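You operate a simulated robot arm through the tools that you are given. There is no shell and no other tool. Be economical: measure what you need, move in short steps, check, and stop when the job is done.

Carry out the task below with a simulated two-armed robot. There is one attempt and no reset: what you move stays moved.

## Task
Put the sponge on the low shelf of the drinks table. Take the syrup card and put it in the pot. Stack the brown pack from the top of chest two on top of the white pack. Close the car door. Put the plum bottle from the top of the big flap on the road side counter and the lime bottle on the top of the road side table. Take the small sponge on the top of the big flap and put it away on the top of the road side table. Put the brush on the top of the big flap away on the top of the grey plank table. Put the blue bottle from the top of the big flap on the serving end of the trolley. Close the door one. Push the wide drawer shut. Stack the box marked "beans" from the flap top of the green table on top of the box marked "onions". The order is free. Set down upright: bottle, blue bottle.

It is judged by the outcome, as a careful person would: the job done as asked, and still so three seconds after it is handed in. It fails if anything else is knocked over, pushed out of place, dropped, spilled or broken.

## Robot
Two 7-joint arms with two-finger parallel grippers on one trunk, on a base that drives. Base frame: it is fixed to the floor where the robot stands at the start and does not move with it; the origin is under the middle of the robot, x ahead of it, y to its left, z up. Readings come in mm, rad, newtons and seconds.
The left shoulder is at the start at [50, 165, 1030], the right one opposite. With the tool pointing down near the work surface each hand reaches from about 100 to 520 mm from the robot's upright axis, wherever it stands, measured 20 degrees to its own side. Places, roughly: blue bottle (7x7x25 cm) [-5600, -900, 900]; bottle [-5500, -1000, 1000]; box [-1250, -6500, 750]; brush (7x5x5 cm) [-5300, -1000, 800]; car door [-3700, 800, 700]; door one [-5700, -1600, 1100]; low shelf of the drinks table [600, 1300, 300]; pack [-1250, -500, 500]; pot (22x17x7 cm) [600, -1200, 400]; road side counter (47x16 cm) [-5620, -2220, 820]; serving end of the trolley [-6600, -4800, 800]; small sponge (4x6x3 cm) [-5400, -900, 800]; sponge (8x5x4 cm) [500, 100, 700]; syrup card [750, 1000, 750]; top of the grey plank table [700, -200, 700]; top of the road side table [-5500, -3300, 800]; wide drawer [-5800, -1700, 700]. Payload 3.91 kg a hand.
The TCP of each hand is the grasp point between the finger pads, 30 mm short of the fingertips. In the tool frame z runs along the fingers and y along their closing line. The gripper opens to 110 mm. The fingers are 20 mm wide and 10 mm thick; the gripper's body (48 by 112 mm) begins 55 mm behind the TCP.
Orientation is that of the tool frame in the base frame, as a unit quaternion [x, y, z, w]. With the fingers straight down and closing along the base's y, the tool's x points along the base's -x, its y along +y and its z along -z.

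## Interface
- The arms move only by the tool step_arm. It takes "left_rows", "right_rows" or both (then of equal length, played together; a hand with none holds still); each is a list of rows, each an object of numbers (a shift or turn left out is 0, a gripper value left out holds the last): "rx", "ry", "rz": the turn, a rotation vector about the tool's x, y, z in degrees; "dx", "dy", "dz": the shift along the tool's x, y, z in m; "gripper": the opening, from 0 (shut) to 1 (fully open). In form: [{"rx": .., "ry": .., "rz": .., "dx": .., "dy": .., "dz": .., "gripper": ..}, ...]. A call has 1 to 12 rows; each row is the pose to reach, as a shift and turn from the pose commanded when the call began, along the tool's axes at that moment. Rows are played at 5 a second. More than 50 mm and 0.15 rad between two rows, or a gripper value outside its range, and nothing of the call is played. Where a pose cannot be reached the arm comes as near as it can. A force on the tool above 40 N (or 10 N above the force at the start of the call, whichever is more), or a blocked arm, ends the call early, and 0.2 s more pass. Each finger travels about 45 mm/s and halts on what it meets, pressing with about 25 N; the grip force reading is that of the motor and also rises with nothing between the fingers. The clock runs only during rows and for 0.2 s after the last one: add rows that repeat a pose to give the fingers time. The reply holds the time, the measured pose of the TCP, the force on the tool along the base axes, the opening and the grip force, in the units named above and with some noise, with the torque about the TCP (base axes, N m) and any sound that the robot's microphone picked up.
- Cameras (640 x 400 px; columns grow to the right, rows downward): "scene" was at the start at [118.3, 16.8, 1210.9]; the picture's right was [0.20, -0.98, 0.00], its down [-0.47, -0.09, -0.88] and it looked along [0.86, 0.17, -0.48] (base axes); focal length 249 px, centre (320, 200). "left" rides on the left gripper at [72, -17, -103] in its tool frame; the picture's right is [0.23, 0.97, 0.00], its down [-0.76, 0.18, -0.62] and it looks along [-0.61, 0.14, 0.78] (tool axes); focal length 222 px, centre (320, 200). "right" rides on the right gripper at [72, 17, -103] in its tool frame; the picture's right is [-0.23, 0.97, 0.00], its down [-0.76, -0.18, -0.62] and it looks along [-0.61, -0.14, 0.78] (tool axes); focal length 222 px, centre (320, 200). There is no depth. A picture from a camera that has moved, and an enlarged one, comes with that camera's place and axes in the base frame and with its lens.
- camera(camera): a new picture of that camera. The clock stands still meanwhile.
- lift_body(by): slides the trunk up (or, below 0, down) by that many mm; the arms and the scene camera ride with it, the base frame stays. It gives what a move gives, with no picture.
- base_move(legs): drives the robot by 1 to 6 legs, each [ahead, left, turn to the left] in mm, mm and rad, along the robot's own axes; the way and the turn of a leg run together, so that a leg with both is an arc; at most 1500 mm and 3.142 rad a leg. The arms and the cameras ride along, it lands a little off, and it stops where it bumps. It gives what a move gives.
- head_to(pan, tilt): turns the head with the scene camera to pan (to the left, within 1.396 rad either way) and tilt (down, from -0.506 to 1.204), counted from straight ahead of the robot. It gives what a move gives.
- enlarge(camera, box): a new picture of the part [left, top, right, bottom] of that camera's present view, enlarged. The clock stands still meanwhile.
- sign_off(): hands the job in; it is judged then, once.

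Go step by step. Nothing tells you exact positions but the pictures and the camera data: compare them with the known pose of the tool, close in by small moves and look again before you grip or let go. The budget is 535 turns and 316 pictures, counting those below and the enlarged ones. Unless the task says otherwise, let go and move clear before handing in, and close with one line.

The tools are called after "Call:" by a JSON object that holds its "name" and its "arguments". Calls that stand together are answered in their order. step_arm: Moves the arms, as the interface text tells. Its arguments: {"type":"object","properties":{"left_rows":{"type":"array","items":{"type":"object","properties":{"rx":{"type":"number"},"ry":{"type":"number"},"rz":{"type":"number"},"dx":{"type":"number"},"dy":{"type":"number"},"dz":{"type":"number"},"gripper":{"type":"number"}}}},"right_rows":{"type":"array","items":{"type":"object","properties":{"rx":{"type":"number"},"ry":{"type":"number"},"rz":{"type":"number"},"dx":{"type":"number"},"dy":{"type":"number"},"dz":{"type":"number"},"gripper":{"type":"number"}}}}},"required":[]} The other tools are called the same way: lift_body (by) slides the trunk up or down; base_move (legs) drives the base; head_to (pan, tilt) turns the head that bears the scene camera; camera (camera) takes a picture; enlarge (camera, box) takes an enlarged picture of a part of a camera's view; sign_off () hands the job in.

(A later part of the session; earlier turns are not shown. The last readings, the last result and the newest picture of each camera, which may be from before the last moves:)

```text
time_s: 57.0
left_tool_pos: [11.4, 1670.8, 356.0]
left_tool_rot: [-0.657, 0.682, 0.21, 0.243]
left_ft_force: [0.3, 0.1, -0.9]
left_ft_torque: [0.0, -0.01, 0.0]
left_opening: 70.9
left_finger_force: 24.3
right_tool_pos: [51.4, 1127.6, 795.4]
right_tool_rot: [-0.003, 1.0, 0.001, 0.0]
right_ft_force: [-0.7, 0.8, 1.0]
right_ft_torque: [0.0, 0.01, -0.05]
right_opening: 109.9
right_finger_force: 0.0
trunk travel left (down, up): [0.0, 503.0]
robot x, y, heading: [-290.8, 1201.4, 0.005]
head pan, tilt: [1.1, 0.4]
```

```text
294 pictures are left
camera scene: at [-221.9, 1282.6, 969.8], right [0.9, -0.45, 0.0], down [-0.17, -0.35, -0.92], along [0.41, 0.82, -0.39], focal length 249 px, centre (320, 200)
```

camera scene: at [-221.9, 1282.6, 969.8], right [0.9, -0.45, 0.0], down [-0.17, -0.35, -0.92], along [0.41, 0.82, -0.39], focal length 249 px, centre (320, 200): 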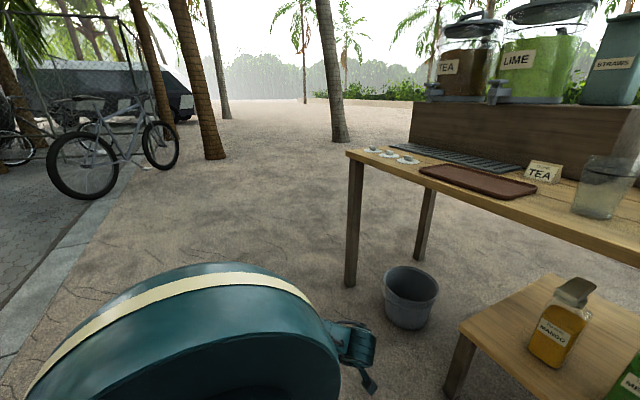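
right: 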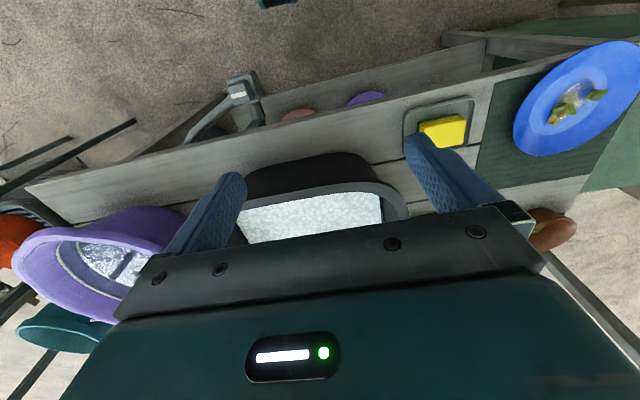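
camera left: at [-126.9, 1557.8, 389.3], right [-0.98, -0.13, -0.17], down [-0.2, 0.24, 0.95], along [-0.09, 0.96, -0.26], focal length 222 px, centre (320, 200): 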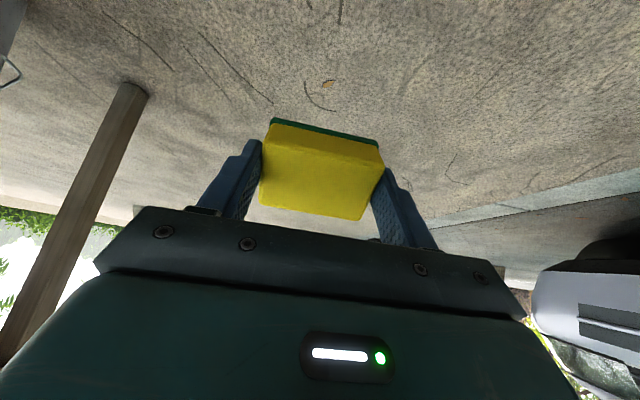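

This configuration keeps the elbow low and beside the robot, which suits the shelf. I'll raise the hand slightly and turn the robot so its left side faces the shelf.

Call:
{"name": "step_arm", "arguments": {"left_rows": [{"dx": -0.024, "dz": -0.032}, {"dx": -0.036, "dz": -0.048}]}}

Call:
{"name": "base_move", "arguments": {"legs": [[0, 0, -1.575], [-200, 0, 0]]}}

Call:
{"name": "head_to", "arguments": {"pan": 1.0, "tilt": 0.6}}

Call:
{"name": "camera", "arguments": {"camera": "scene"}}

Call:
{"name": "camera", "arguments": {"camera": "left"}}

```text
time_s: 57.5
left_tool_pos: [10.0, 1670.5, 416.6]
left_tool_rot: [-0.656, 0.683, 0.209, 0.243]
left_ft_force: [-0.4, -0.5, -0.3]
left_ft_torque: [-0.03, 0.02, 0.02]
left_opening: 70.9
left_finger_force: 25.2
right_tool_pos: [52.1, 1127.2, 795.6]
right_tool_rot: [-0.003, 1.0, 0.001, 0.0]
right_ft_force: [0.1, -0.3, -0.4]
right_ft_torque: [0.01, -0.02, 0.02]
right_opening: 110.0
right_finger_force: 0.0
trunk travel left (down, up): [0.0, 503.0]
robot x, y, heading: [-294.3, 1203.7, 0.005]
head pan, tilt: [1.1, 0.4]
```

```text
time_s: 63.0
left_tool_pos: [176.3, 1096.6, 416.5]
left_tool_rot: [0.019, 0.947, -0.023, 0.319]
left_ft_force: [-0.6, 0.5, -1.1]
left_ft_torque: [0.0, 0.04, -0.01]
left_opening: 70.8
left_finger_force: 25.1
right_tool_pos: [-367.0, 1055.0, 794.9]
right_tool_rot: [0.705, 0.709, 0.001, 0.0]
right_ft_force: [0.2, 0.5, -0.2]
right_ft_torque: [0.0, -0.05, -0.02]
right_opening: 109.8
right_finger_force: 0.0
trunk travel left (down, up): [0.0, 503.0]
robot x, y, heading: [-291.7, 1401.2, -1.564]
head pan, tilt: [1.1, 0.4]
```

```text
time_s: 63.7
left_tool_pos: [175.5, 1096.9, 415.9]
left_tool_rot: [0.02, 0.947, -0.024, 0.32]
left_ft_force: [-0.2, -0.6, -0.5]
left_ft_torque: [-0.01, 0.02, -0.02]
left_opening: 71.0
left_finger_force: 24.2
right_tool_pos: [-367.6, 1057.3, 795.4]
right_tool_rot: [0.706, 0.708, 0.002, 0.0]
right_ft_force: [0.2, -0.5, -0.6]
right_ft_torque: [0.02, -0.01, -0.01]
right_opening: 110.0
right_finger_force: 0.2
trunk travel left (down, up): [0.0, 503.0]
robot x, y, heading: [-292.9, 1401.0, -1.568]
head pan, tilt: [1.0, 0.6]
```

```text
293 pictures are left
camera scene: at [-218.5, 1322.5, 951.7], right [-0.54, -0.84, 0.0], down [-0.48, 0.3, -0.83], along [0.7, -0.44, -0.56], focal length 249 px, centre (320, 200)
```

scene: 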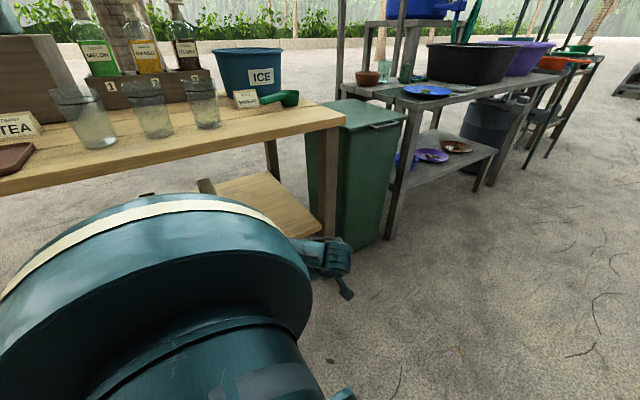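

```text
292 pictures are left
camera left: at [55.6, 1086.4, 455.0], right [-0.13, 0.98, -0.17], down [0.24, 0.2, 0.95], along [0.96, 0.08, -0.26], focal length 222 px, centre (320, 200)
```

left: 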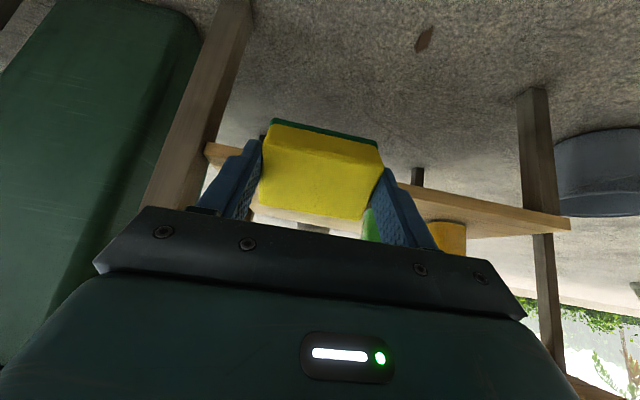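

The shelf is ahead of the hand. Drive left toward it and check clearances.

Call:
{"name": "base_move", "arguments": {"legs": [[0, 200, 0]]}}

Call:
{"name": "camera", "arguments": {"camera": "left"}}

Call:
{"name": "camera", "arguments": {"camera": "scene"}}

```text
time_s: 66.1
left_tool_pos: [376.9, 1097.3, 415.1]
left_tool_rot: [0.02, 0.947, -0.023, 0.32]
left_ft_force: [0.0, 1.0, -1.2]
left_ft_torque: [0.0, -0.02, 0.03]
left_opening: 70.7
left_finger_force: 24.6
right_tool_pos: [-166.2, 1057.2, 795.9]
right_tool_rot: [0.705, 0.709, 0.002, 0.002]
right_ft_force: [0.3, 0.5, 0.1]
right_ft_torque: [0.0, -0.04, -0.02]
right_opening: 109.7
right_finger_force: 0.0
trunk travel left (down, up): [0.0, 503.0]
robot x, y, heading: [-90.3, 1399.1, -1.569]
head pan, tilt: [1.0, 0.6]
```

```text
291 pictures are left
camera left: at [256.8, 1087.1, 455.0], right [-0.13, 0.98, -0.17], down [0.24, 0.2, 0.95], along [0.96, 0.08, -0.26], focal length 222 px, centre (320, 200)
```

left: 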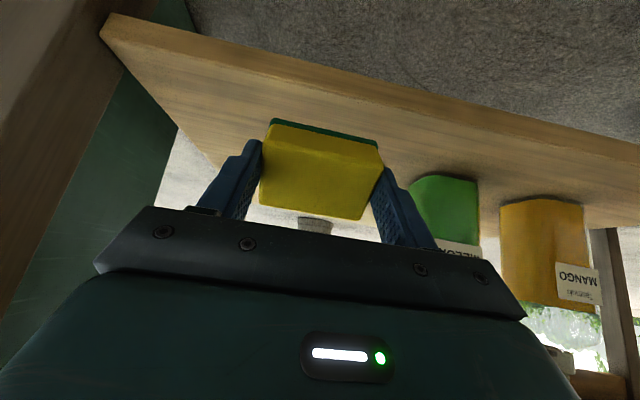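

```text
290 pictures are left
camera scene: at [-17.2, 1323.3, 951.7], right [-0.54, -0.84, 0.0], down [-0.48, 0.3, -0.83], along [0.7, -0.44, -0.56], focal length 249 px, centre (320, 200)
```

scene: 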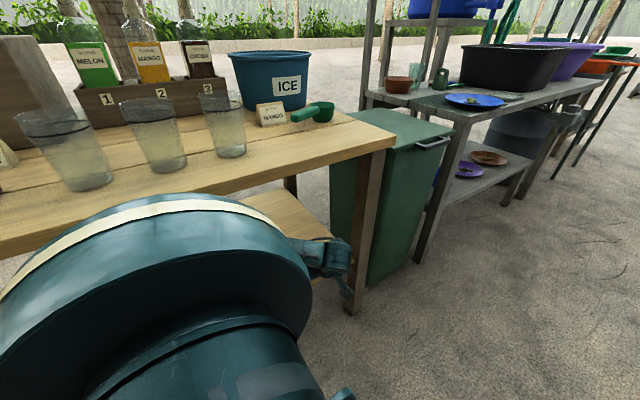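

Call:
{"name": "base_move", "arguments": {"legs": [[0, 85, 0]]}}

Call:
{"name": "camera", "arguments": {"camera": "left"}}

Call:
{"name": "camera", "arguments": {"camera": "scene"}}

```text
time_s: 67.5
left_tool_pos: [395.2, 1097.6, 399.7]
left_tool_rot: [0.016, 0.957, -0.021, 0.289]
left_ft_force: [0.3, 0.5, -0.5]
left_ft_torque: [-0.02, 0.01, -0.03]
left_opening: 70.8
left_finger_force: 24.9
right_tool_pos: [-126.4, 1055.2, 791.9]
right_tool_rot: [0.706, 0.708, 0.005, 0.001]
right_ft_force: [0.0, -0.2, -0.7]
right_ft_torque: [0.03, -0.01, -0.04]
right_opening: 110.1
right_finger_force: 0.0
trunk travel left (down, up): [0.0, 503.0]
robot x, y, heading: [-53.7, 1399.1, -1.57]
head pan, tilt: [1.0, 0.6]
```

```text
289 pictures are left
camera left: at [276.9, 1086.6, 447.1], right [-0.15, 0.98, -0.16], down [0.3, 0.19, 0.93], along [0.94, 0.09, -0.32], focal length 222 px, centre (320, 200)
```

left: 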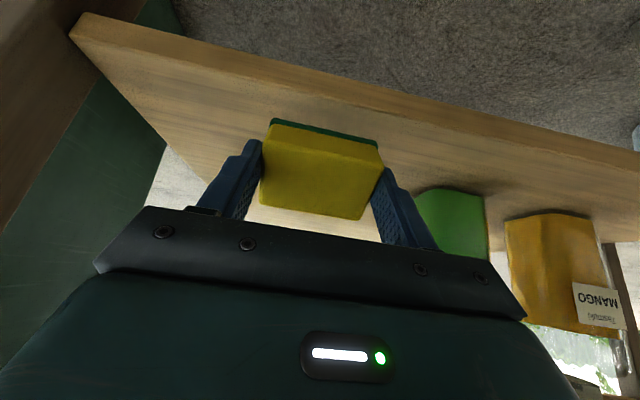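

```text
288 pictures are left
camera scene: at [21.5, 1319.8, 951.1], right [-0.54, -0.84, -0.01], down [-0.47, 0.31, -0.83], along [0.7, -0.44, -0.56], focal length 249 px, centre (320, 200)
```

scene: 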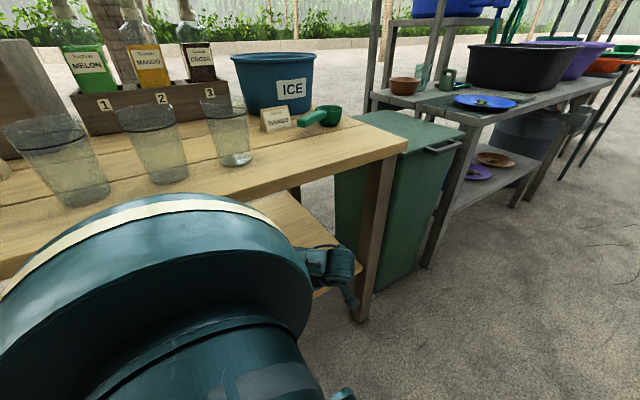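

The arm's elbow seems to be touching the table edge. Back off, then extend the hand farther from the robot instead.

Call:
{"name": "base_move", "arguments": {"legs": [[0, -120, 0]]}}

Call:
{"name": "step_arm", "arguments": {"left_rows": [{"dx": -0.032, "dz": 0.024}, {"dx": -0.064, "dz": 0.048}, {"dx": -0.096, "dz": 0.072}, {"dx": -0.12, "dz": 0.09}]}}

Call:
{"name": "camera", "arguments": {"camera": "scene"}}

```text
time_s: 69.2
left_tool_pos: [273.9, 1098.5, 398.0]
left_tool_rot: [0.015, 0.958, -0.023, 0.286]
left_ft_force: [0.8, -1.0, -1.2]
left_ft_torque: [-0.02, 0.01, 0.02]
left_opening: 71.0
left_finger_force: 25.4
right_tool_pos: [-243.3, 1056.5, 796.5]
right_tool_rot: [0.707, 0.707, 0.001, 0.001]
right_ft_force: [-0.3, 0.5, -0.4]
right_ft_torque: [0.01, -0.02, -0.02]
right_opening: 109.7
right_finger_force: 0.1
trunk travel left (down, up): [0.0, 503.0]
robot x, y, heading: [-170.0, 1398.2, -1.57]
head pan, tilt: [1.0, 0.6]
```

```text
time_s: 70.2
left_tool_pos: [423.7, 1091.3, 390.2]
left_tool_rot: [0.016, 0.958, -0.023, 0.285]
left_ft_force: [-0.8, -0.4, 0.4]
left_ft_torque: [0.0, 0.01, 0.0]
left_opening: 70.6
left_finger_force: 25.8
right_tool_pos: [-243.8, 1057.2, 795.6]
right_tool_rot: [0.707, 0.707, 0.003, 0.001]
right_ft_force: [1.0, -0.4, 0.0]
right_ft_torque: [-0.03, 0.0, 0.0]
right_opening: 110.2
right_finger_force: 0.2
trunk travel left (down, up): [0.0, 503.0]
robot x, y, heading: [-165.5, 1403.7, -1.572]
head pan, tilt: [1.0, 0.6]
```

```text
287 pictures are left
camera scene: at [-94.7, 1322.8, 951.7], right [-0.54, -0.84, 0.0], down [-0.48, 0.3, -0.83], along [0.69, -0.45, -0.56], focal length 249 px, centre (320, 200)
```

scene: 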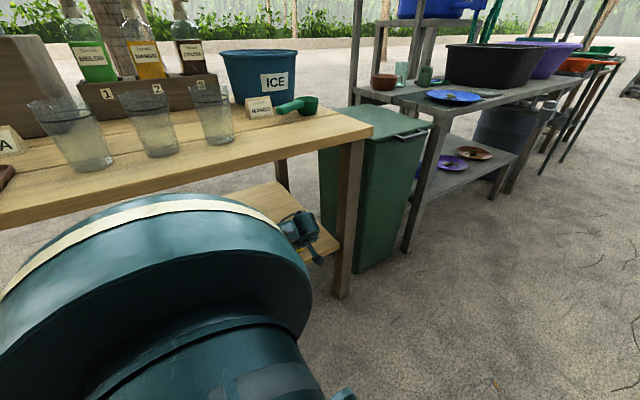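

Call:
{"name": "step_arm", "arguments": {"left_rows": [{"dx": -0.017, "dz": 0.011}, {"dx": -0.034, "dz": 0.022}, {"dx": -0.024, "dz": 0.039}]}}

Call:
{"name": "camera", "arguments": {"camera": "left"}}

```text
time_s: 71.0
left_tool_pos: [466.0, 1087.5, 373.0]
left_tool_rot: [0.016, 0.957, -0.025, 0.288]
left_ft_force: [-3.5, 2.8, 10.0]
left_ft_torque: [0.49, 0.07, 0.19]
left_opening: 70.6
left_finger_force: 24.9
right_tool_pos: [-245.7, 1056.8, 796.9]
right_tool_rot: [0.707, 0.707, 0.002, 0.001]
right_ft_force: [0.0, -0.1, -1.0]
right_ft_torque: [-0.01, -0.03, 0.02]
right_opening: 110.0
right_finger_force: 0.1
trunk travel left (down, up): [0.0, 503.0]
robot x, y, heading: [-171.5, 1401.6, -1.568]
head pan, tilt: [1.0, 0.6]
```

```text
286 pictures are left
camera left: at [349.0, 1077.0, 420.3], right [-0.15, 0.98, -0.16], down [0.3, 0.2, 0.93], along [0.94, 0.09, -0.32], focal length 222 px, centre (320, 200)
```

left: 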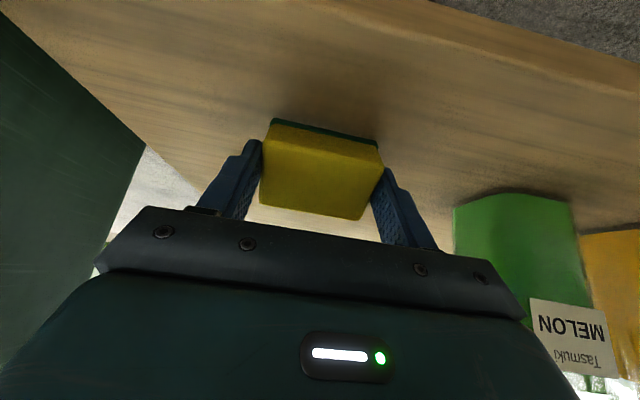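

The sponge touches the shelf (10 N). Release it and retract.

Call:
{"name": "step_arm", "arguments": {"left_rows": [{"gripper": 0.75}, {"gripper": 0.85}, {"gripper": 0.85}, {"gripper": 0.85, "dz": -0.02}, {"dz": -0.05}, {"dz": -0.07, "dx": 0.03}, {"dz": -0.09, "dx": 0.06}, {"dz": -0.11, "dx": 0.09}]}}

Call:
{"name": "camera", "arguments": {"camera": "left"}}

```text
time_s: 72.8
left_tool_pos: [328.8, 1095.1, 413.1]
left_tool_rot: [0.016, 0.958, -0.023, 0.287]
left_ft_force: [0.2, 0.5, -0.2]
left_ft_torque: [-0.02, 0.01, 0.02]
left_opening: 93.7
left_finger_force: 0.0
right_tool_pos: [-244.5, 1057.7, 795.5]
right_tool_rot: [0.707, 0.707, 0.001, 0.001]
right_ft_force: [0.1, 0.2, -0.4]
right_ft_torque: [-0.01, -0.02, -0.02]
right_opening: 109.9
right_finger_force: 0.1
trunk travel left (down, up): [0.0, 503.0]
robot x, y, heading: [-168.8, 1396.6, -1.568]
head pan, tilt: [1.0, 0.6]
```

```text
285 pictures are left
camera left: at [212.3, 1084.2, 461.0], right [-0.15, 0.98, -0.16], down [0.3, 0.2, 0.93], along [0.94, 0.09, -0.33], focal length 222 px, centre (320, 200)
```

left: 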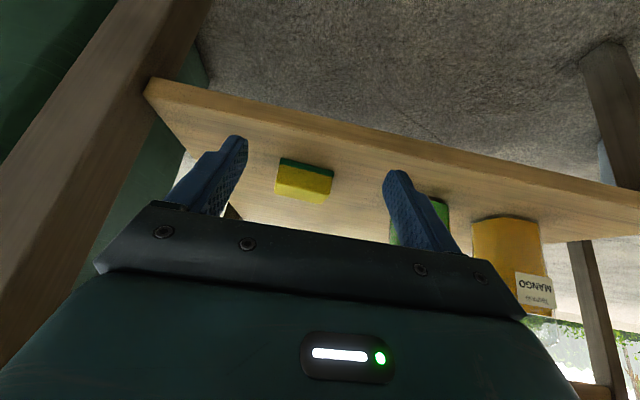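

The sponge lies flat on the low shelf. Now find the syrup card: back off, fold the arm and zoom on the cards.

Call:
{"name": "enlarge", "arguments": {"camera": "scene", "box": [180, 60, 340, 160]}}

Call:
{"name": "base_move", "arguments": {"legs": [[0, -150, 0]]}}

Call:
{"name": "step_arm", "arguments": {"left_rows": [{"dx": -0.02, "dz": -0.04, "ry": 7}, {"dx": -0.03, "dz": -0.08, "ry": 14}, {"dx": -0.04, "dz": -0.12, "ry": 21}, {"dx": -0.04, "dz": -0.16, "ry": 28}, {"dx": -0.04, "dz": -0.2, "ry": 33}, {"dx": -0.04, "dz": -0.24, "ry": 33}, {"dx": -0.04, "dz": -0.28, "ry": 33}, {"dx": -0.04, "dz": -0.32, "ry": 33}, {"dx": -0.04, "dz": -0.36, "ry": 33}]}}

```text
4.00 times, centred on (260, 110) of scene
camera zoom: at [-94.7, 1322.8, 951.7], right [-0.54, -0.84, 0.0], down [-0.48, 0.3, -0.83], along [0.69, -0.45, -0.56], focal length 997 px, centre (560, 560)
```

zoom: 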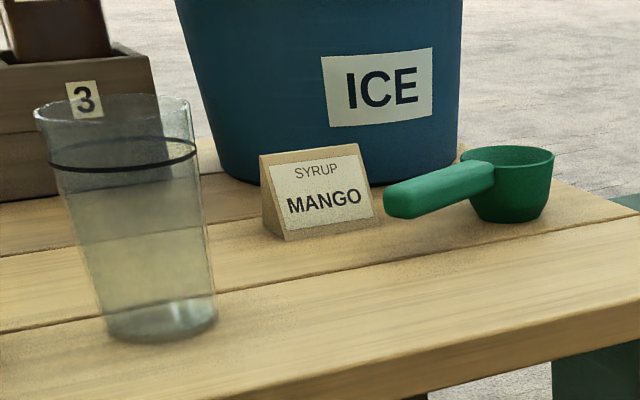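

```text
time_s: 74.8
left_tool_pos: [179.1, 1095.2, 412.9]
left_tool_rot: [0.015, 0.958, -0.023, 0.286]
left_ft_force: [1.0, -0.9, 0.2]
left_ft_torque: [-0.01, -0.02, 0.02]
left_opening: 93.3
left_finger_force: 0.1
right_tool_pos: [-395.6, 1056.4, 796.1]
right_tool_rot: [0.707, 0.707, 0.002, 0.001]
right_ft_force: [-0.1, -0.6, -0.3]
right_ft_torque: [0.01, -0.03, 0.01]
right_opening: 109.7
right_finger_force: 0.1
trunk travel left (down, up): [0.0, 503.0]
robot x, y, heading: [-317.6, 1399.7, -1.568]
head pan, tilt: [1.0, 0.6]
```

```text
time_s: 76.8
left_tool_pos: [16.4, 1114.3, 734.8]
left_tool_rot: [0.02, 1.0, -0.017, 0.001]
left_ft_force: [0.4, -0.6, 0.4]
left_ft_torque: [-0.01, 0.05, 0.03]
left_opening: 93.5
left_finger_force: 0.1
right_tool_pos: [-395.3, 1057.4, 795.7]
right_tool_rot: [0.708, 0.707, 0.002, 0.0]
right_ft_force: [-0.1, -0.8, -0.1]
right_ft_torque: [0.01, 0.02, 0.01]
right_opening: 109.9
right_finger_force: 0.1
trunk travel left (down, up): [0.0, 503.0]
robot x, y, heading: [-320.5, 1401.5, -1.569]
head pan, tilt: [1.0, 0.6]
```

The tent card "SYRUP MANGO" stands near [712, 1030], about 82 mm wide along y. Raise the trunk, turn to face the table and position for it.

Call:
{"name": "lift_body", "arguments": {"by": 200}}

Call:
{"name": "base_move", "arguments": {"legs": [[0, 0, 1.569], [0, -560, 0], [150, 0, 0]]}}

Call:
{"name": "head_to", "arguments": {"pan": 0.15, "tilt": 0.4}}

Call:
{"name": "camera", "arguments": {"camera": "scene"}}

```text
time_s: 79.0
left_tool_pos: [16.5, 1113.1, 936.3]
left_tool_rot: [0.022, 1.0, -0.019, 0.003]
left_ft_force: [-0.4, 0.5, -0.4]
left_ft_torque: [-0.02, -0.02, 0.02]
left_opening: 93.5
left_finger_force: 0.0
right_tool_pos: [-394.8, 1057.7, 996.2]
right_tool_rot: [0.707, 0.707, 0.002, 0.001]
right_ft_force: [0.3, 0.1, -0.9]
right_ft_torque: [-0.01, 0.02, 0.01]
right_opening: 110.1
right_finger_force: 0.2
trunk travel left (down, up): [-200.0, 303.0]
robot x, y, heading: [-317.6, 1401.1, -1.567]
head pan, tilt: [1.0, 0.6]
```

```text
time_s: 89.2
left_tool_pos: [114.5, 1173.4, 935.3]
left_tool_rot: [-0.69, 0.724, -0.011, 0.014]
left_ft_force: [-0.9, 0.0, 0.4]
left_ft_torque: [0.01, 0.02, 0.0]
left_opening: 93.5
left_finger_force: 0.1
right_tool_pos: [169.8, 762.0, 994.9]
right_tool_rot: [0.002, 1.0, 0.001, -0.001]
right_ft_force: [0.1, -0.6, 0.0]
right_ft_torque: [-0.04, 0.02, 0.01]
right_opening: 109.9
right_finger_force: 0.1
trunk travel left (down, up): [-200.0, 303.0]
robot x, y, heading: [-174.5, 835.3, 0.0]
head pan, tilt: [1.0, 0.6]
```

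```text
time_s: 90.3
left_tool_pos: [113.5, 1172.5, 934.9]
left_tool_rot: [-0.69, 0.723, -0.012, 0.015]
left_ft_force: [0.0, -0.4, -0.3]
left_ft_torque: [-0.02, 0.03, 0.03]
left_opening: 93.2
left_finger_force: 0.1
right_tool_pos: [169.8, 761.4, 996.3]
right_tool_rot: [0.001, 1.0, 0.003, 0.0]
right_ft_force: [0.8, 0.7, -0.1]
right_ft_torque: [-0.01, 0.0, -0.01]
right_opening: 110.1
right_finger_force: 0.0
trunk travel left (down, up): [-200.0, 303.0]
robot x, y, heading: [-175.3, 838.0, -0.006]
head pan, tilt: [0.15, 0.4]
```

```text
283 pictures are left
camera scene: at [-53.4, 850.6, 1169.9], right [0.15, -0.99, 0.0], down [-0.39, -0.06, -0.92], along [0.91, 0.14, -0.39], focal length 249 px, centre (320, 200)
```

scene: 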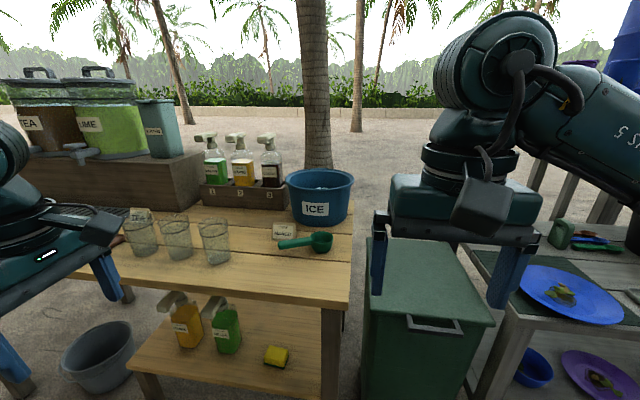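

Call:
{"name": "enlarge", "arguments": {"camera": "scene", "box": [180, 180, 360, 292]}}

```text
3.56 times, centred on (270, 236) of scene
camera zoom: at [-53.4, 850.6, 1169.9], right [0.15, -0.99, 0.0], down [-0.39, -0.06, -0.92], along [0.91, 0.14, -0.39], focal length 886 px, centre (498, 72)
```

zoom: 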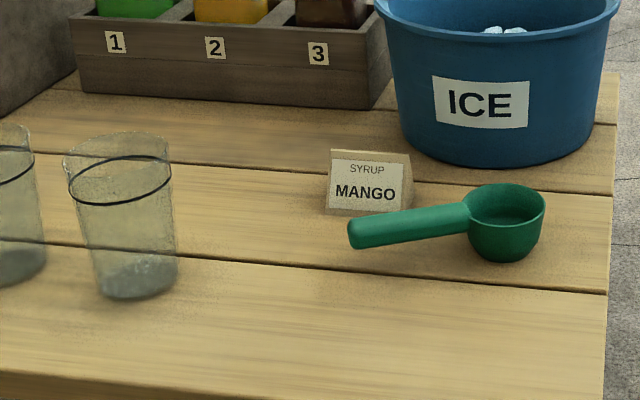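

Table surface is z≈740; the card spans y 1036–1107 with front x≈605, top ≈797. Drive closer, then bring the left hand round with a forward tilt.

Call:
{"name": "base_move", "arguments": {"legs": [[235, 50, 0]]}}

Call:
{"name": "step_arm", "arguments": {"left_rows": [{"rz": 8, "dz": -0.02}, {"rz": 16, "dz": -0.03, "dy": -0.02}, {"rz": 24, "dz": -0.03, "dy": -0.04}, {"rz": 32, "dz": -0.03, "dy": -0.06, "dx": 0.01}, {"rz": 40, "dz": -0.03, "dy": -0.08, "dx": 0.02}, {"rz": 48, "dz": -0.03, "dy": -0.1, "dx": 0.04}, {"rz": 56, "dz": -0.03, "dy": -0.12, "dx": 0.06}, {"rz": 64, "dz": -0.03, "dy": -0.14, "dx": 0.08}, {"rz": 72, "dz": -0.03, "dy": -0.15, "dx": 0.1}, {"rz": 80, "dz": -0.03, "dy": -0.15, "dx": 0.13}, {"rz": 88, "dz": -0.03, "dy": -0.15, "dx": 0.15}]}}

```text
time_s: 92.1
left_tool_pos: [350.9, 1223.1, 935.0]
left_tool_rot: [-0.691, 0.723, -0.012, 0.014]
left_ft_force: [0.2, 0.3, -1.4]
left_ft_torque: [-0.02, 0.01, -0.01]
left_opening: 93.6
left_finger_force: 0.1
right_tool_pos: [406.5, 812.7, 996.0]
right_tool_rot: [0.001, 1.0, 0.002, 0.001]
right_ft_force: [-0.3, -0.3, -0.2]
right_ft_torque: [0.02, 0.02, 0.0]
right_opening: 110.1
right_finger_force: 0.1
trunk travel left (down, up): [-200.0, 303.0]
robot x, y, heading: [63.9, 885.9, 0.001]
head pan, tilt: [0.15, 0.4]
```

```text
time_s: 94.5
left_tool_pos: [492.8, 1066.2, 970.5]
left_tool_rot: [0.006, 1.0, 0.002, 0.018]
left_ft_force: [0.9, -0.3, 0.4]
left_ft_torque: [0.01, 0.01, 0.0]
left_opening: 93.6
left_finger_force: 0.0
right_tool_pos: [405.7, 812.3, 996.4]
right_tool_rot: [0.0, 1.0, 0.001, 0.0]
right_ft_force: [0.2, 0.0, 0.3]
right_ft_torque: [0.01, -0.04, 0.01]
right_opening: 110.2
right_finger_force: 0.1
trunk travel left (down, up): [-200.0, 303.0]
robot x, y, heading: [59.7, 885.5, 0.002]
head pan, tilt: [0.15, 0.4]
```

Call:
{"name": "step_arm", "arguments": {"left_rows": [{"ry": -8, "dx": -0.03, "dz": 0.02, "gripper": 1.0}, {"ry": -16, "dx": -0.06, "dz": 0.04}, {"ry": -24, "dx": -0.09, "dz": 0.06}, {"ry": -32, "dx": -0.11, "dz": 0.08}, {"ry": -32, "dx": -0.12, "dz": 0.1, "dy": 0.005}]}}

Call:
{"name": "camera", "arguments": {"camera": "left"}}

Call:
{"name": "camera", "arguments": {"camera": "scene"}}

```text
time_s: 95.7
left_tool_pos: [615.4, 1070.2, 876.3]
left_tool_rot: [0.004, 0.956, -0.001, 0.293]
left_ft_force: [-0.1, 0.2, -0.1]
left_ft_torque: [0.02, 0.0, 0.01]
left_opening: 109.8
left_finger_force: 0.1
right_tool_pos: [406.1, 811.2, 994.6]
right_tool_rot: [0.002, 1.0, 0.002, 0.0]
right_ft_force: [-0.1, 0.0, -0.5]
right_ft_torque: [-0.04, 0.01, -0.01]
right_opening: 110.1
right_finger_force: 0.0
trunk travel left (down, up): [-200.0, 303.0]
robot x, y, heading: [60.7, 890.2, -0.001]
head pan, tilt: [0.15, 0.4]
```

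```text
281 pictures are left
camera left: at [498.1, 1054.0, 921.2], right [-0.18, 0.98, -0.13], down [0.28, 0.17, 0.94], along [0.94, 0.13, -0.31], focal length 222 px, centre (320, 200)
```

left: 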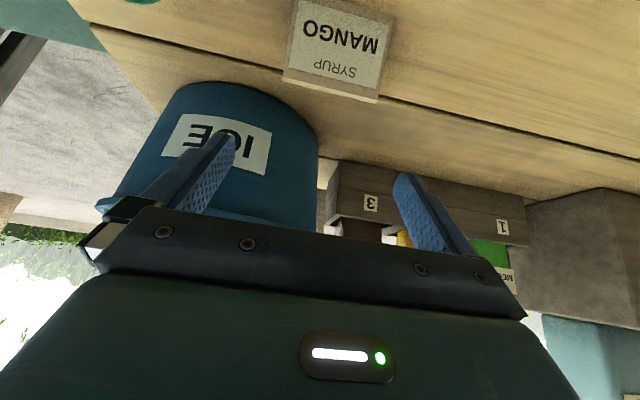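

```text
280 pictures are left
camera scene: at [182.8, 900.6, 1169.9], right [0.15, -0.99, 0.0], down [-0.39, -0.06, -0.92], along [0.91, 0.14, -0.39], focal length 249 px, centre (320, 200)
```

scene: 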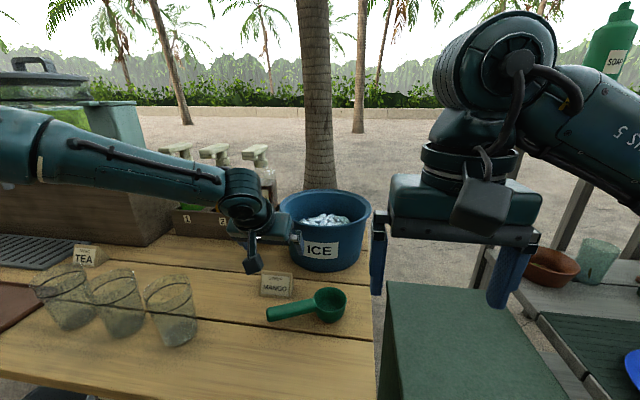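

Card top sits at [624, 1070, 797], centred between the fingers. Lower onto it and grip.

Call:
{"name": "step_arm", "arguments": {"left_rows": [{"dx": 0.02, "dz": 0.028}, {"dx": 0.04, "dz": 0.056}, {"dx": 0.053, "dz": 0.073}, {"dx": 0.053, "dz": 0.073}]}}

Call:
{"name": "camera", "arguments": {"camera": "left"}}

```text
time_s: 96.7
left_tool_pos: [612.8, 1070.6, 785.6]
left_tool_rot: [0.005, 0.956, 0.0, 0.293]
left_ft_force: [-0.1, 1.2, 0.7]
left_ft_torque: [-0.03, 0.01, 0.04]
left_opening: 110.0
left_finger_force: 0.1
right_tool_pos: [406.5, 811.4, 997.3]
right_tool_rot: [0.001, 1.0, 0.002, 0.001]
right_ft_force: [0.0, -0.1, -0.4]
right_ft_torque: [0.02, -0.04, 0.02]
right_opening: 110.2
right_finger_force: 0.0
trunk travel left (down, up): [-200.0, 303.0]
robot x, y, heading: [61.1, 890.1, -0.004]
head pan, tilt: [0.15, 0.4]
```

```text
279 pictures are left
camera left: at [495.1, 1054.1, 830.7], right [-0.18, 0.98, -0.12], down [0.28, 0.17, 0.94], along [0.94, 0.13, -0.31], focal length 222 px, centre (320, 200)
```

left: 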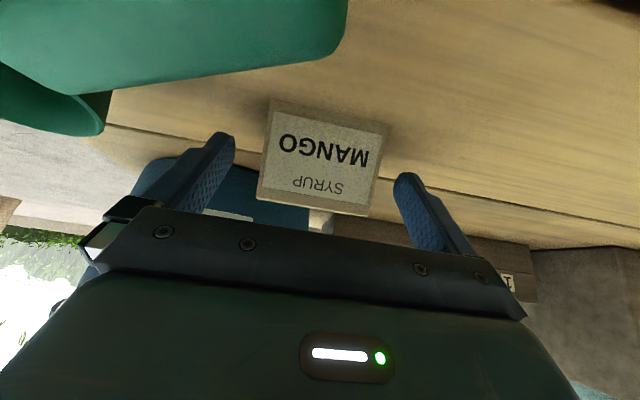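

Call:
{"name": "step_arm", "arguments": {"left_rows": [{"gripper": 0.45}, {"gripper": 0.45}, {"gripper": 0.45}, {"gripper": 0.45}, {"gripper": 0.45}, {"gripper": 0.45}, {"dx": -0.02, "dz": -0.03}, {"dx": -0.04, "dz": -0.06}, {"dx": -0.06, "dz": -0.09}, {"dx": -0.08, "dz": -0.12}]}}

Call:
{"name": "camera", "arguments": {"camera": "left"}}

```text
time_s: 98.9
left_tool_pos: [611.6, 1070.3, 929.1]
left_tool_rot: [0.005, 0.956, -0.001, 0.292]
left_ft_force: [0.3, 0.6, 0.1]
left_ft_torque: [0.0, 0.0, 0.02]
left_opening: 70.5
left_finger_force: 24.9
right_tool_pos: [407.2, 812.4, 995.7]
right_tool_rot: [0.002, 1.0, 0.002, 0.0]
right_ft_force: [-0.1, -0.3, 0.5]
right_ft_torque: [0.02, -0.05, 0.0]
right_opening: 110.0
right_finger_force: 0.1
trunk travel left (down, up): [-200.0, 303.0]
robot x, y, heading: [62.7, 885.3, 0.002]
head pan, tilt: [0.15, 0.4]
```

```text
278 pictures are left
camera left: at [494.5, 1054.1, 975.5], right [-0.18, 0.98, -0.12], down [0.28, 0.17, 0.94], along [0.94, 0.13, -0.31], focal length 222 px, centre (320, 200)
```

left: 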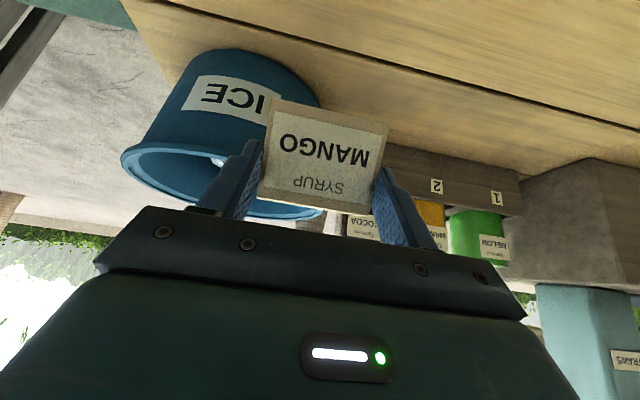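

The card is held. Retract the hand and drive back and right toward the pot, then look.

Call:
{"name": "step_arm", "arguments": {"left_rows": [{"dx": 0.033, "dz": -0.022, "ry": 6}, {"dx": 0.066, "dz": -0.044, "ry": 12}, {"dx": 0.1, "dz": -0.067, "ry": 18}, {"dx": 0.133, "dz": -0.09, "ry": 25}, {"dx": 0.166, "dz": -0.112, "ry": 34}]}}

Call:
{"name": "base_move", "arguments": {"legs": [[-450, 0, 0], [0, -1000, 0], [0, -900, 0]]}}

Call:
{"name": "head_to", "arguments": {"pan": 0.0, "tilt": 0.5}}

Call:
{"name": "camera", "arguments": {"camera": "scene"}}

```text
refused: row 5 steps farther than a row can; nothing moved
```

```text
time_s: 118.2
left_tool_pos: [158.4, -824.6, 929.0]
left_tool_rot: [0.002, 0.956, 0.002, 0.294]
left_ft_force: [-1.4, -0.2, -1.2]
left_ft_torque: [-0.01, 0.0, -0.01]
left_opening: 70.5
left_finger_force: 25.1
right_tool_pos: [-45.9, -1084.8, 996.0]
right_tool_rot: [-0.002, 1.0, 0.002, 0.0]
right_ft_force: [0.1, 0.7, 0.6]
right_ft_torque: [-0.01, 0.0, -0.01]
right_opening: 110.1
right_finger_force: 0.0
trunk travel left (down, up): [-200.0, 303.0]
robot x, y, heading: [-393.0, -1007.4, 0.007]
head pan, tilt: [0.15, 0.4]
```

```text
time_s: 118.9
left_tool_pos: [157.8, -823.9, 929.8]
left_tool_rot: [0.001, 0.956, 0.001, 0.293]
left_ft_force: [0.4, -0.3, -0.3]
left_ft_torque: [0.0, 0.03, -0.01]
left_opening: 70.9
left_finger_force: 25.4
right_tool_pos: [-46.5, -1085.1, 996.0]
right_tool_rot: [-0.002, 1.0, 0.002, 0.0]
right_ft_force: [-0.7, -0.3, 0.3]
right_ft_torque: [0.0, 0.02, 0.0]
right_opening: 110.1
right_finger_force: 0.0
trunk travel left (down, up): [-200.0, 303.0]
robot x, y, heading: [-391.0, -1008.0, 0.008]
head pan, tilt: [0.0, 0.499]
```

```text
277 pictures are left
camera scene: at [-270.9, -1010.6, 1160.8], right [0.01, -1.0, 0.0], down [-0.48, 0.0, -0.88], along [0.88, 0.01, -0.48], focal length 249 px, centre (320, 200)
```

scene: 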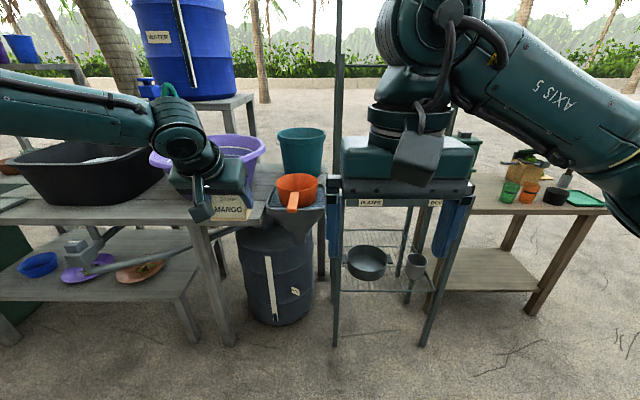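

The pot is on a wire rack shelf near [605, -1214, 400]. Move aside for an unobstructed view.

Call:
{"name": "step_arm", "arguments": {"left_rows": [{"dx": 0.03, "dz": -0.02, "ry": 7}, {"dx": 0.06, "dz": -0.04, "ry": 14}, {"dx": 0.09, "dz": -0.06, "ry": 20}, {"dx": 0.12, "dz": -0.08, "ry": 27}, {"dx": 0.15, "dz": -0.1, "ry": 34}]}}

Call:
{"name": "base_move", "arguments": {"legs": [[0, -200, 0], [200, 0, 0]]}}

Call:
{"name": "camera", "arguments": {"camera": "scene"}}

```text
time_s: 120.1
left_tool_pos: [-23.5, -823.6, 928.2]
left_tool_rot: [0.002, 1.0, 0.002, 0.0]
left_ft_force: [-0.1, 0.3, -0.1]
left_ft_torque: [0.0, -0.02, 0.01]
left_opening: 70.3
left_finger_force: 25.3
right_tool_pos: [-46.9, -1084.1, 996.4]
right_tool_rot: [-0.002, 1.0, 0.002, 0.0]
right_ft_force: [-0.2, 0.7, -0.1]
right_ft_torque: [0.01, 0.02, 0.0]
right_opening: 110.0
right_finger_force: 0.2
trunk travel left (down, up): [-200.0, 303.0]
robot x, y, heading: [-388.3, -1011.3, 0.004]
head pan, tilt: [0.0, 0.499]
```

```text
time_s: 123.7
left_tool_pos: [177.0, -1021.5, 928.5]
left_tool_rot: [0.002, 1.0, 0.002, 0.0]
left_ft_force: [0.2, 0.6, -0.6]
left_ft_torque: [-0.01, -0.02, 0.0]
left_opening: 70.6
left_finger_force: 25.6
right_tool_pos: [153.9, -1283.6, 994.9]
right_tool_rot: [-0.002, 1.0, 0.001, 0.0]
right_ft_force: [0.0, -0.5, -0.4]
right_ft_torque: [0.01, -0.02, 0.04]
right_opening: 109.9
right_finger_force: 0.0
trunk travel left (down, up): [-200.0, 303.0]
robot x, y, heading: [-190.3, -1209.9, 0.003]
head pan, tilt: [0.0, 0.499]
```

```text
276 pictures are left
camera scene: at [-71.1, -1208.6, 1160.7], right [0.0, -1.0, 0.0], down [-0.48, 0.0, -0.88], along [0.88, 0.0, -0.48], focal length 249 px, centre (320, 200)
```

scene: 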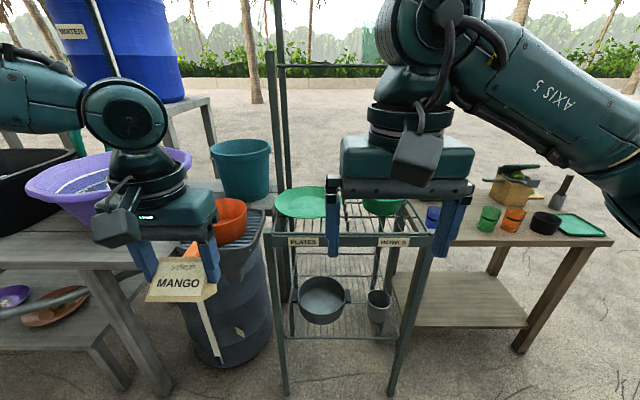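

Pot rim centre ≈[543, -1212, 454] under an upper rack level at z≈750, front rail x≈458. I'll use the side-reach posture again: back off, lower the trunk, swing the left arm out.

Call:
{"name": "base_move", "arguments": {"legs": [[-250, 0, 0]]}}

Call:
{"name": "lift_body", "arguments": {"by": -200}}

Call:
{"name": "step_arm", "arguments": {"left_rows": [{"rz": -8, "dx": 0.019, "dy": 0.027, "dz": 0.02}, {"rz": -16, "dx": 0.038, "dy": 0.054, "dz": 0.04}, {"rz": -24, "dx": 0.057, "dy": 0.081, "dz": 0.06}, {"rz": -32, "dx": 0.076, "dy": 0.108, "dz": 0.08}, {"rz": -40, "dx": 0.095, "dy": 0.135, "dz": 0.1}, {"rz": -48, "dx": 0.114, "dy": 0.162, "dz": 0.12}, {"rz": -56, "dx": 0.133, "dy": 0.189, "dz": 0.14}, {"rz": -64, "dx": 0.152, "dy": 0.216, "dz": 0.16}, {"rz": -72, "dx": 0.171, "dy": 0.243, "dz": 0.18}, {"rz": -80, "dx": 0.19, "dy": 0.27, "dz": 0.2}, {"rz": -88, "dx": 0.207, "dy": 0.29, "dz": 0.22}]}}

```text
time_s: 125.5
left_tool_pos: [-74.6, -1023.6, 928.4]
left_tool_rot: [0.002, 1.0, 0.001, 0.0]
left_ft_force: [0.2, -0.1, -0.3]
left_ft_torque: [0.0, 0.0, 0.02]
left_opening: 70.5
left_finger_force: 24.8
right_tool_pos: [-97.9, -1283.3, 996.4]
right_tool_rot: [-0.002, 1.0, 0.002, 0.0]
right_ft_force: [0.2, 0.6, 0.7]
right_ft_torque: [-0.02, -0.03, 0.01]
right_opening: 110.1
right_finger_force: 0.0
trunk travel left (down, up): [-200.0, 303.0]
robot x, y, heading: [-446.0, -1210.0, 0.009]
head pan, tilt: [0.0, 0.499]
```

```text
time_s: 127.7
left_tool_pos: [-74.7, -1022.5, 728.9]
left_tool_rot: [0.002, 1.0, 0.002, 0.001]
left_ft_force: [0.7, 0.3, -0.7]
left_ft_torque: [-0.01, 0.0, 0.0]
left_opening: 70.4
left_finger_force: 24.9
right_tool_pos: [-98.6, -1284.3, 795.8]
right_tool_rot: [-0.002, 1.0, 0.002, 0.001]
right_ft_force: [0.0, 0.0, 0.8]
right_ft_torque: [-0.01, 0.02, -0.01]
right_opening: 110.3
right_finger_force: 0.0
trunk travel left (down, up): [0.0, 503.0]
robot x, y, heading: [-443.9, -1212.6, 0.006]
head pan, tilt: [0.0, 0.499]
```

```text
time_s: 130.1
left_tool_pos: [-281.5, -731.8, 509.1]
left_tool_rot: [-0.694, 0.72, 0.001, 0.002]
left_ft_force: [-0.6, 0.3, -0.3]
left_ft_torque: [0.02, -0.02, 0.02]
left_opening: 70.6
left_finger_force: 25.4
right_tool_pos: [-98.2, -1283.3, 795.8]
right_tool_rot: [-0.003, 1.0, 0.002, -0.001]
right_ft_force: [-0.7, -0.2, -0.7]
right_ft_torque: [0.0, -0.04, 0.02]
right_opening: 110.1
right_finger_force: 0.1
trunk travel left (down, up): [0.0, 503.0]
robot x, y, heading: [-442.6, -1210.4, 0.008]
head pan, tilt: [0.0, 0.499]
```

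Call:
{"name": "step_arm", "arguments": {"left_rows": [{"dy": -0.03, "ry": -6}, {"dy": -0.06, "ry": -12}, {"dy": -0.09, "ry": -18}, {"dy": -0.12, "ry": -24, "dx": -0.02}, {"dy": -0.14, "ry": -30, "dx": -0.05}, {"dy": -0.145, "ry": -34, "dx": -0.08}, {"dy": -0.145, "ry": -34, "dx": -0.11}]}}

Call:
{"name": "base_move", "arguments": {"legs": [[0, 0, -1.578], [-300, 0, 0], [0, 180, 0]]}}

Call:
{"name": "head_to", "arguments": {"pan": 0.9, "tilt": 0.55}}

Call:
{"name": "camera", "arguments": {"camera": "scene"}}

Call:
{"name": "camera", "arguments": {"camera": "left"}}

```text
time_s: 131.7
left_tool_pos: [-129.8, -626.8, 508.3]
left_tool_rot: [-0.663, 0.689, 0.204, 0.212]
left_ft_force: [0.0, -0.5, -0.8]
left_ft_torque: [-0.01, -0.02, -0.03]
left_opening: 70.7
left_finger_force: 25.0
right_tool_pos: [-97.7, -1282.7, 796.3]
right_tool_rot: [-0.001, 1.0, 0.002, 0.0]
right_ft_force: [-0.7, 0.0, -0.1]
right_ft_torque: [0.01, -0.03, 0.02]
right_opening: 110.0
right_finger_force: 0.0
trunk travel left (down, up): [0.0, 503.0]
robot x, y, heading: [-445.9, -1208.2, 0.003]
head pan, tilt: [0.0, 0.499]
```

```text
time_s: 139.4
left_tool_pos: [321.0, -1232.8, 508.2]
left_tool_rot: [0.026, 0.955, -0.008, 0.294]
left_ft_force: [-0.3, -0.5, -0.3]
left_ft_torque: [0.0, 0.0, 0.01]
left_opening: 70.6
left_finger_force: 24.6
right_tool_pos: [-336.4, -1255.9, 796.5]
right_tool_rot: [0.71, 0.704, 0.001, 0.001]
right_ft_force: [0.0, 0.6, 0.7]
right_ft_torque: [0.01, 0.01, 0.01]
right_opening: 109.9
right_finger_force: 0.2
trunk travel left (down, up): [0.0, 503.0]
robot x, y, heading: [-255.9, -910.2, -1.583]
head pan, tilt: [0.0, 0.499]
```

```text
time_s: 140.6
left_tool_pos: [320.0, -1232.2, 508.3]
left_tool_rot: [0.025, 0.956, -0.008, 0.294]
left_ft_force: [0.0, 0.5, 0.4]
left_ft_torque: [-0.01, 0.0, -0.04]
left_opening: 70.7
left_finger_force: 24.8
right_tool_pos: [-337.3, -1256.2, 795.8]
right_tool_rot: [0.711, 0.703, 0.001, 0.001]
right_ft_force: [-0.1, 0.0, 0.9]
right_ft_torque: [0.0, 0.0, 0.02]
right_opening: 110.1
right_finger_force: 0.0
trunk travel left (down, up): [0.0, 503.0]
robot x, y, heading: [-257.8, -909.8, -1.58]
head pan, tilt: [0.901, 0.55]
```

```text
275 pictures are left
camera scene: at [-188.4, -999.5, 956.2], right [-0.63, -0.78, 0.0], down [-0.41, 0.33, -0.85], along [0.66, -0.54, -0.52], focal length 249 px, centre (320, 200)
```

scene: 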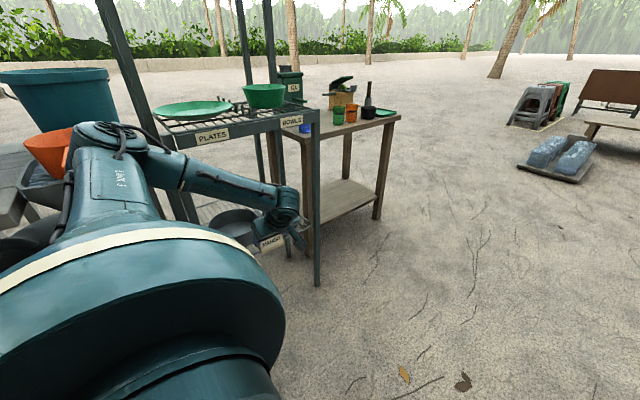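

```text
274 pictures are left
camera left: at [202.4, -1244.0, 554.4], right [-0.14, 0.98, -0.13], down [0.29, 0.16, 0.94], along [0.95, 0.09, -0.31], focal length 222 px, centre (320, 200)
```

left: 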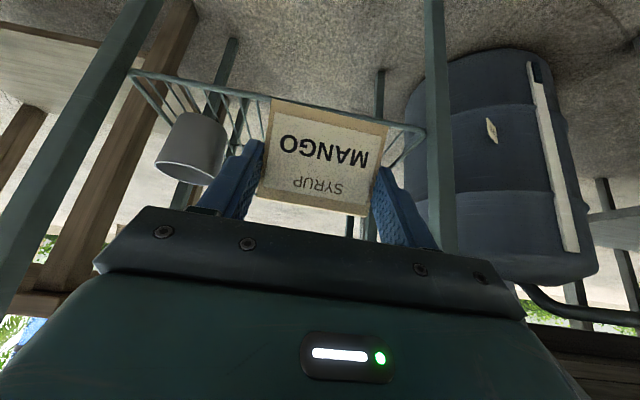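

Call:
{"name": "step_arm", "arguments": {"left_rows": [{"dx": -0.025, "dz": 0.0}, {"dx": -0.05, "dz": 0.005}, {"dx": -0.065, "dz": 0.015}]}}

Call:
{"name": "base_move", "arguments": {"legs": [[-20, 50, 0]]}}

Call:
{"name": "camera", "arguments": {"camera": "scene"}}

Call:
{"name": "camera", "arguments": {"camera": "left"}}

```text
time_s: 141.4
left_tool_pos: [383.5, -1235.2, 534.0]
left_tool_rot: [0.025, 0.956, -0.008, 0.294]
left_ft_force: [0.3, -0.5, 0.2]
left_ft_torque: [-0.03, 0.02, -0.03]
left_opening: 70.4
left_finger_force: 25.1
right_tool_pos: [-336.6, -1256.7, 796.3]
right_tool_rot: [0.711, 0.703, 0.002, 0.001]
right_ft_force: [-0.2, -0.8, -0.7]
right_ft_torque: [-0.02, -0.05, 0.0]
right_opening: 110.2
right_finger_force: 0.1
trunk travel left (down, up): [0.0, 503.0]
robot x, y, heading: [-257.2, -914.7, -1.578]
head pan, tilt: [0.901, 0.55]
```

```text
time_s: 142.5
left_tool_pos: [433.9, -1218.2, 533.1]
left_tool_rot: [0.025, 0.955, -0.008, 0.294]
left_ft_force: [0.2, 0.2, 0.5]
left_ft_torque: [0.03, 0.01, 0.02]
left_opening: 70.7
left_finger_force: 25.1
right_tool_pos: [-286.5, -1236.0, 796.8]
right_tool_rot: [0.711, 0.703, 0.001, 0.001]
right_ft_force: [0.1, -1.1, 0.3]
right_ft_torque: [-0.01, 0.0, 0.0]
right_opening: 110.2
right_finger_force: 0.1
trunk travel left (down, up): [0.0, 503.0]
robot x, y, heading: [-205.8, -892.1, -1.585]
head pan, tilt: [0.901, 0.55]
```

```text
273 pictures are left
camera scene: at [-137.8, -980.1, 956.2], right [-0.63, -0.78, 0.0], down [-0.41, 0.33, -0.85], along [0.66, -0.54, -0.52], focal length 249 px, centre (320, 200)
```

scene: 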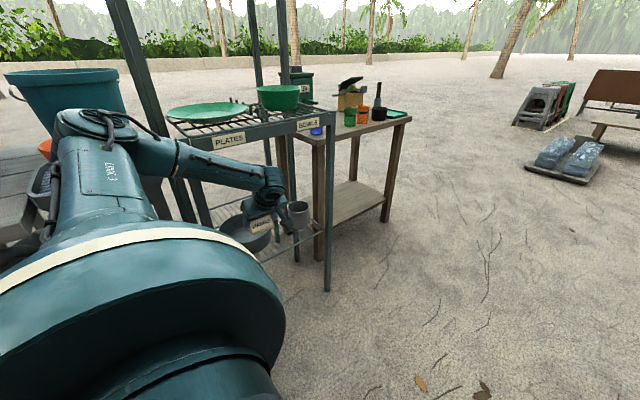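

```text
272 pictures are left
camera left: at [315.3, -1228.1, 579.0], right [-0.14, 0.98, -0.13], down [0.29, 0.16, 0.94], along [0.95, 0.09, -0.31], focal length 222 px, centre (320, 200)
```

left: 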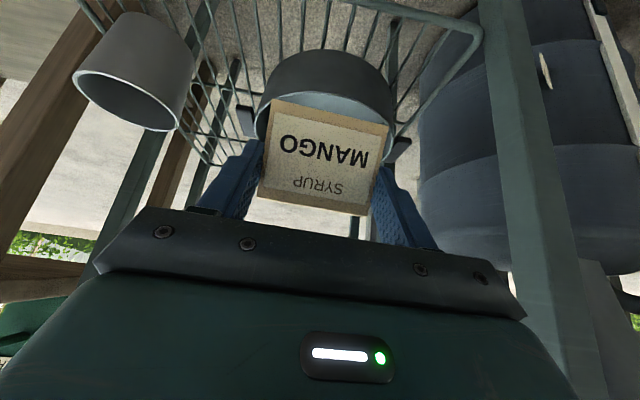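

The pot is right ahead, aligned in y. Extend the hand and creep in above the pot.

Call:
{"name": "step_arm", "arguments": {"left_rows": [{"dx": -0.02, "dz": 0.014}, {"dx": -0.0415, "dz": 0.028}]}}

Call:
{"name": "base_move", "arguments": {"legs": [[0, 50, 0]]}}

Call:
{"name": "camera", "arguments": {"camera": "left"}}

Call:
{"name": "camera", "arguments": {"camera": "scene"}}

```text
time_s: 143.1
left_tool_pos: [483.2, -1219.5, 533.2]
left_tool_rot: [0.025, 0.956, -0.008, 0.292]
left_ft_force: [0.0, 0.8, 0.5]
left_ft_torque: [0.03, 0.03, -0.02]
left_opening: 70.6
left_finger_force: 24.6
right_tool_pos: [-286.3, -1236.6, 796.5]
right_tool_rot: [0.711, 0.704, 0.002, 0.001]
right_ft_force: [0.2, 0.7, 0.1]
right_ft_torque: [0.0, 0.03, -0.02]
right_opening: 109.9
right_finger_force: 0.0
trunk travel left (down, up): [0.0, 503.0]
robot x, y, heading: [-209.2, -892.9, -1.58]
head pan, tilt: [0.901, 0.55]
```

```text
time_s: 144.2
left_tool_pos: [504.8, -1222.6, 531.0]
left_tool_rot: [0.036, 0.958, -0.011, 0.285]
left_ft_force: [0.0, -0.2, 1.0]
left_ft_torque: [0.0, 0.0, -0.01]
left_opening: 70.6
left_finger_force: 24.9
right_tool_pos: [-253.8, -1235.6, 795.6]
right_tool_rot: [0.71, 0.704, 0.003, 0.003]
right_ft_force: [0.1, 0.5, -0.1]
right_ft_torque: [-0.03, 0.02, -0.02]
right_opening: 110.0
right_finger_force: 0.1
trunk travel left (down, up): [0.0, 503.0]
robot x, y, heading: [-172.6, -892.7, -1.583]
head pan, tilt: [0.901, 0.55]
stopped in leg 1: the robot was blocked; the commanded pose is now the measured one
```

```text
271 pictures are left
camera left: at [388.0, -1231.1, 578.6], right [-0.12, 0.99, -0.12], down [0.31, 0.15, 0.94], along [0.94, 0.07, -0.32], focal length 222 px, centre (320, 200)
```

left: 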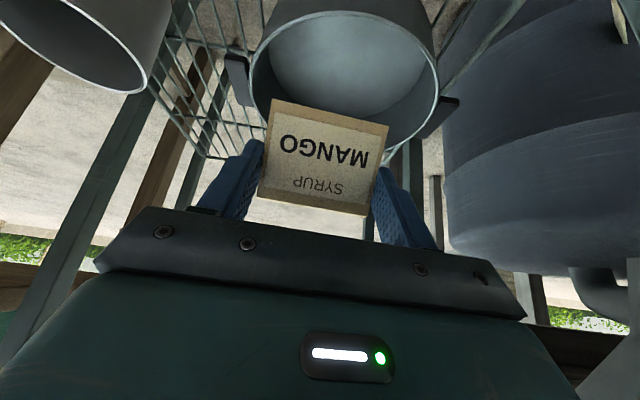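

```text
270 pictures are left
camera scene: at [-106.0, -979.1, 956.7], right [-0.63, -0.78, 0.0], down [-0.4, 0.33, -0.85], along [0.66, -0.54, -0.52], focal length 249 px, centre (320, 200)
```

scene: 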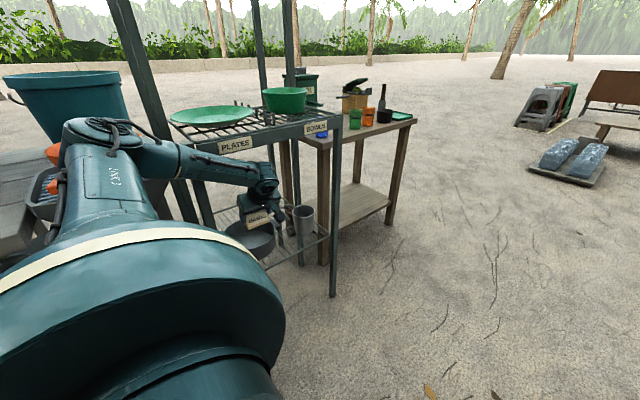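

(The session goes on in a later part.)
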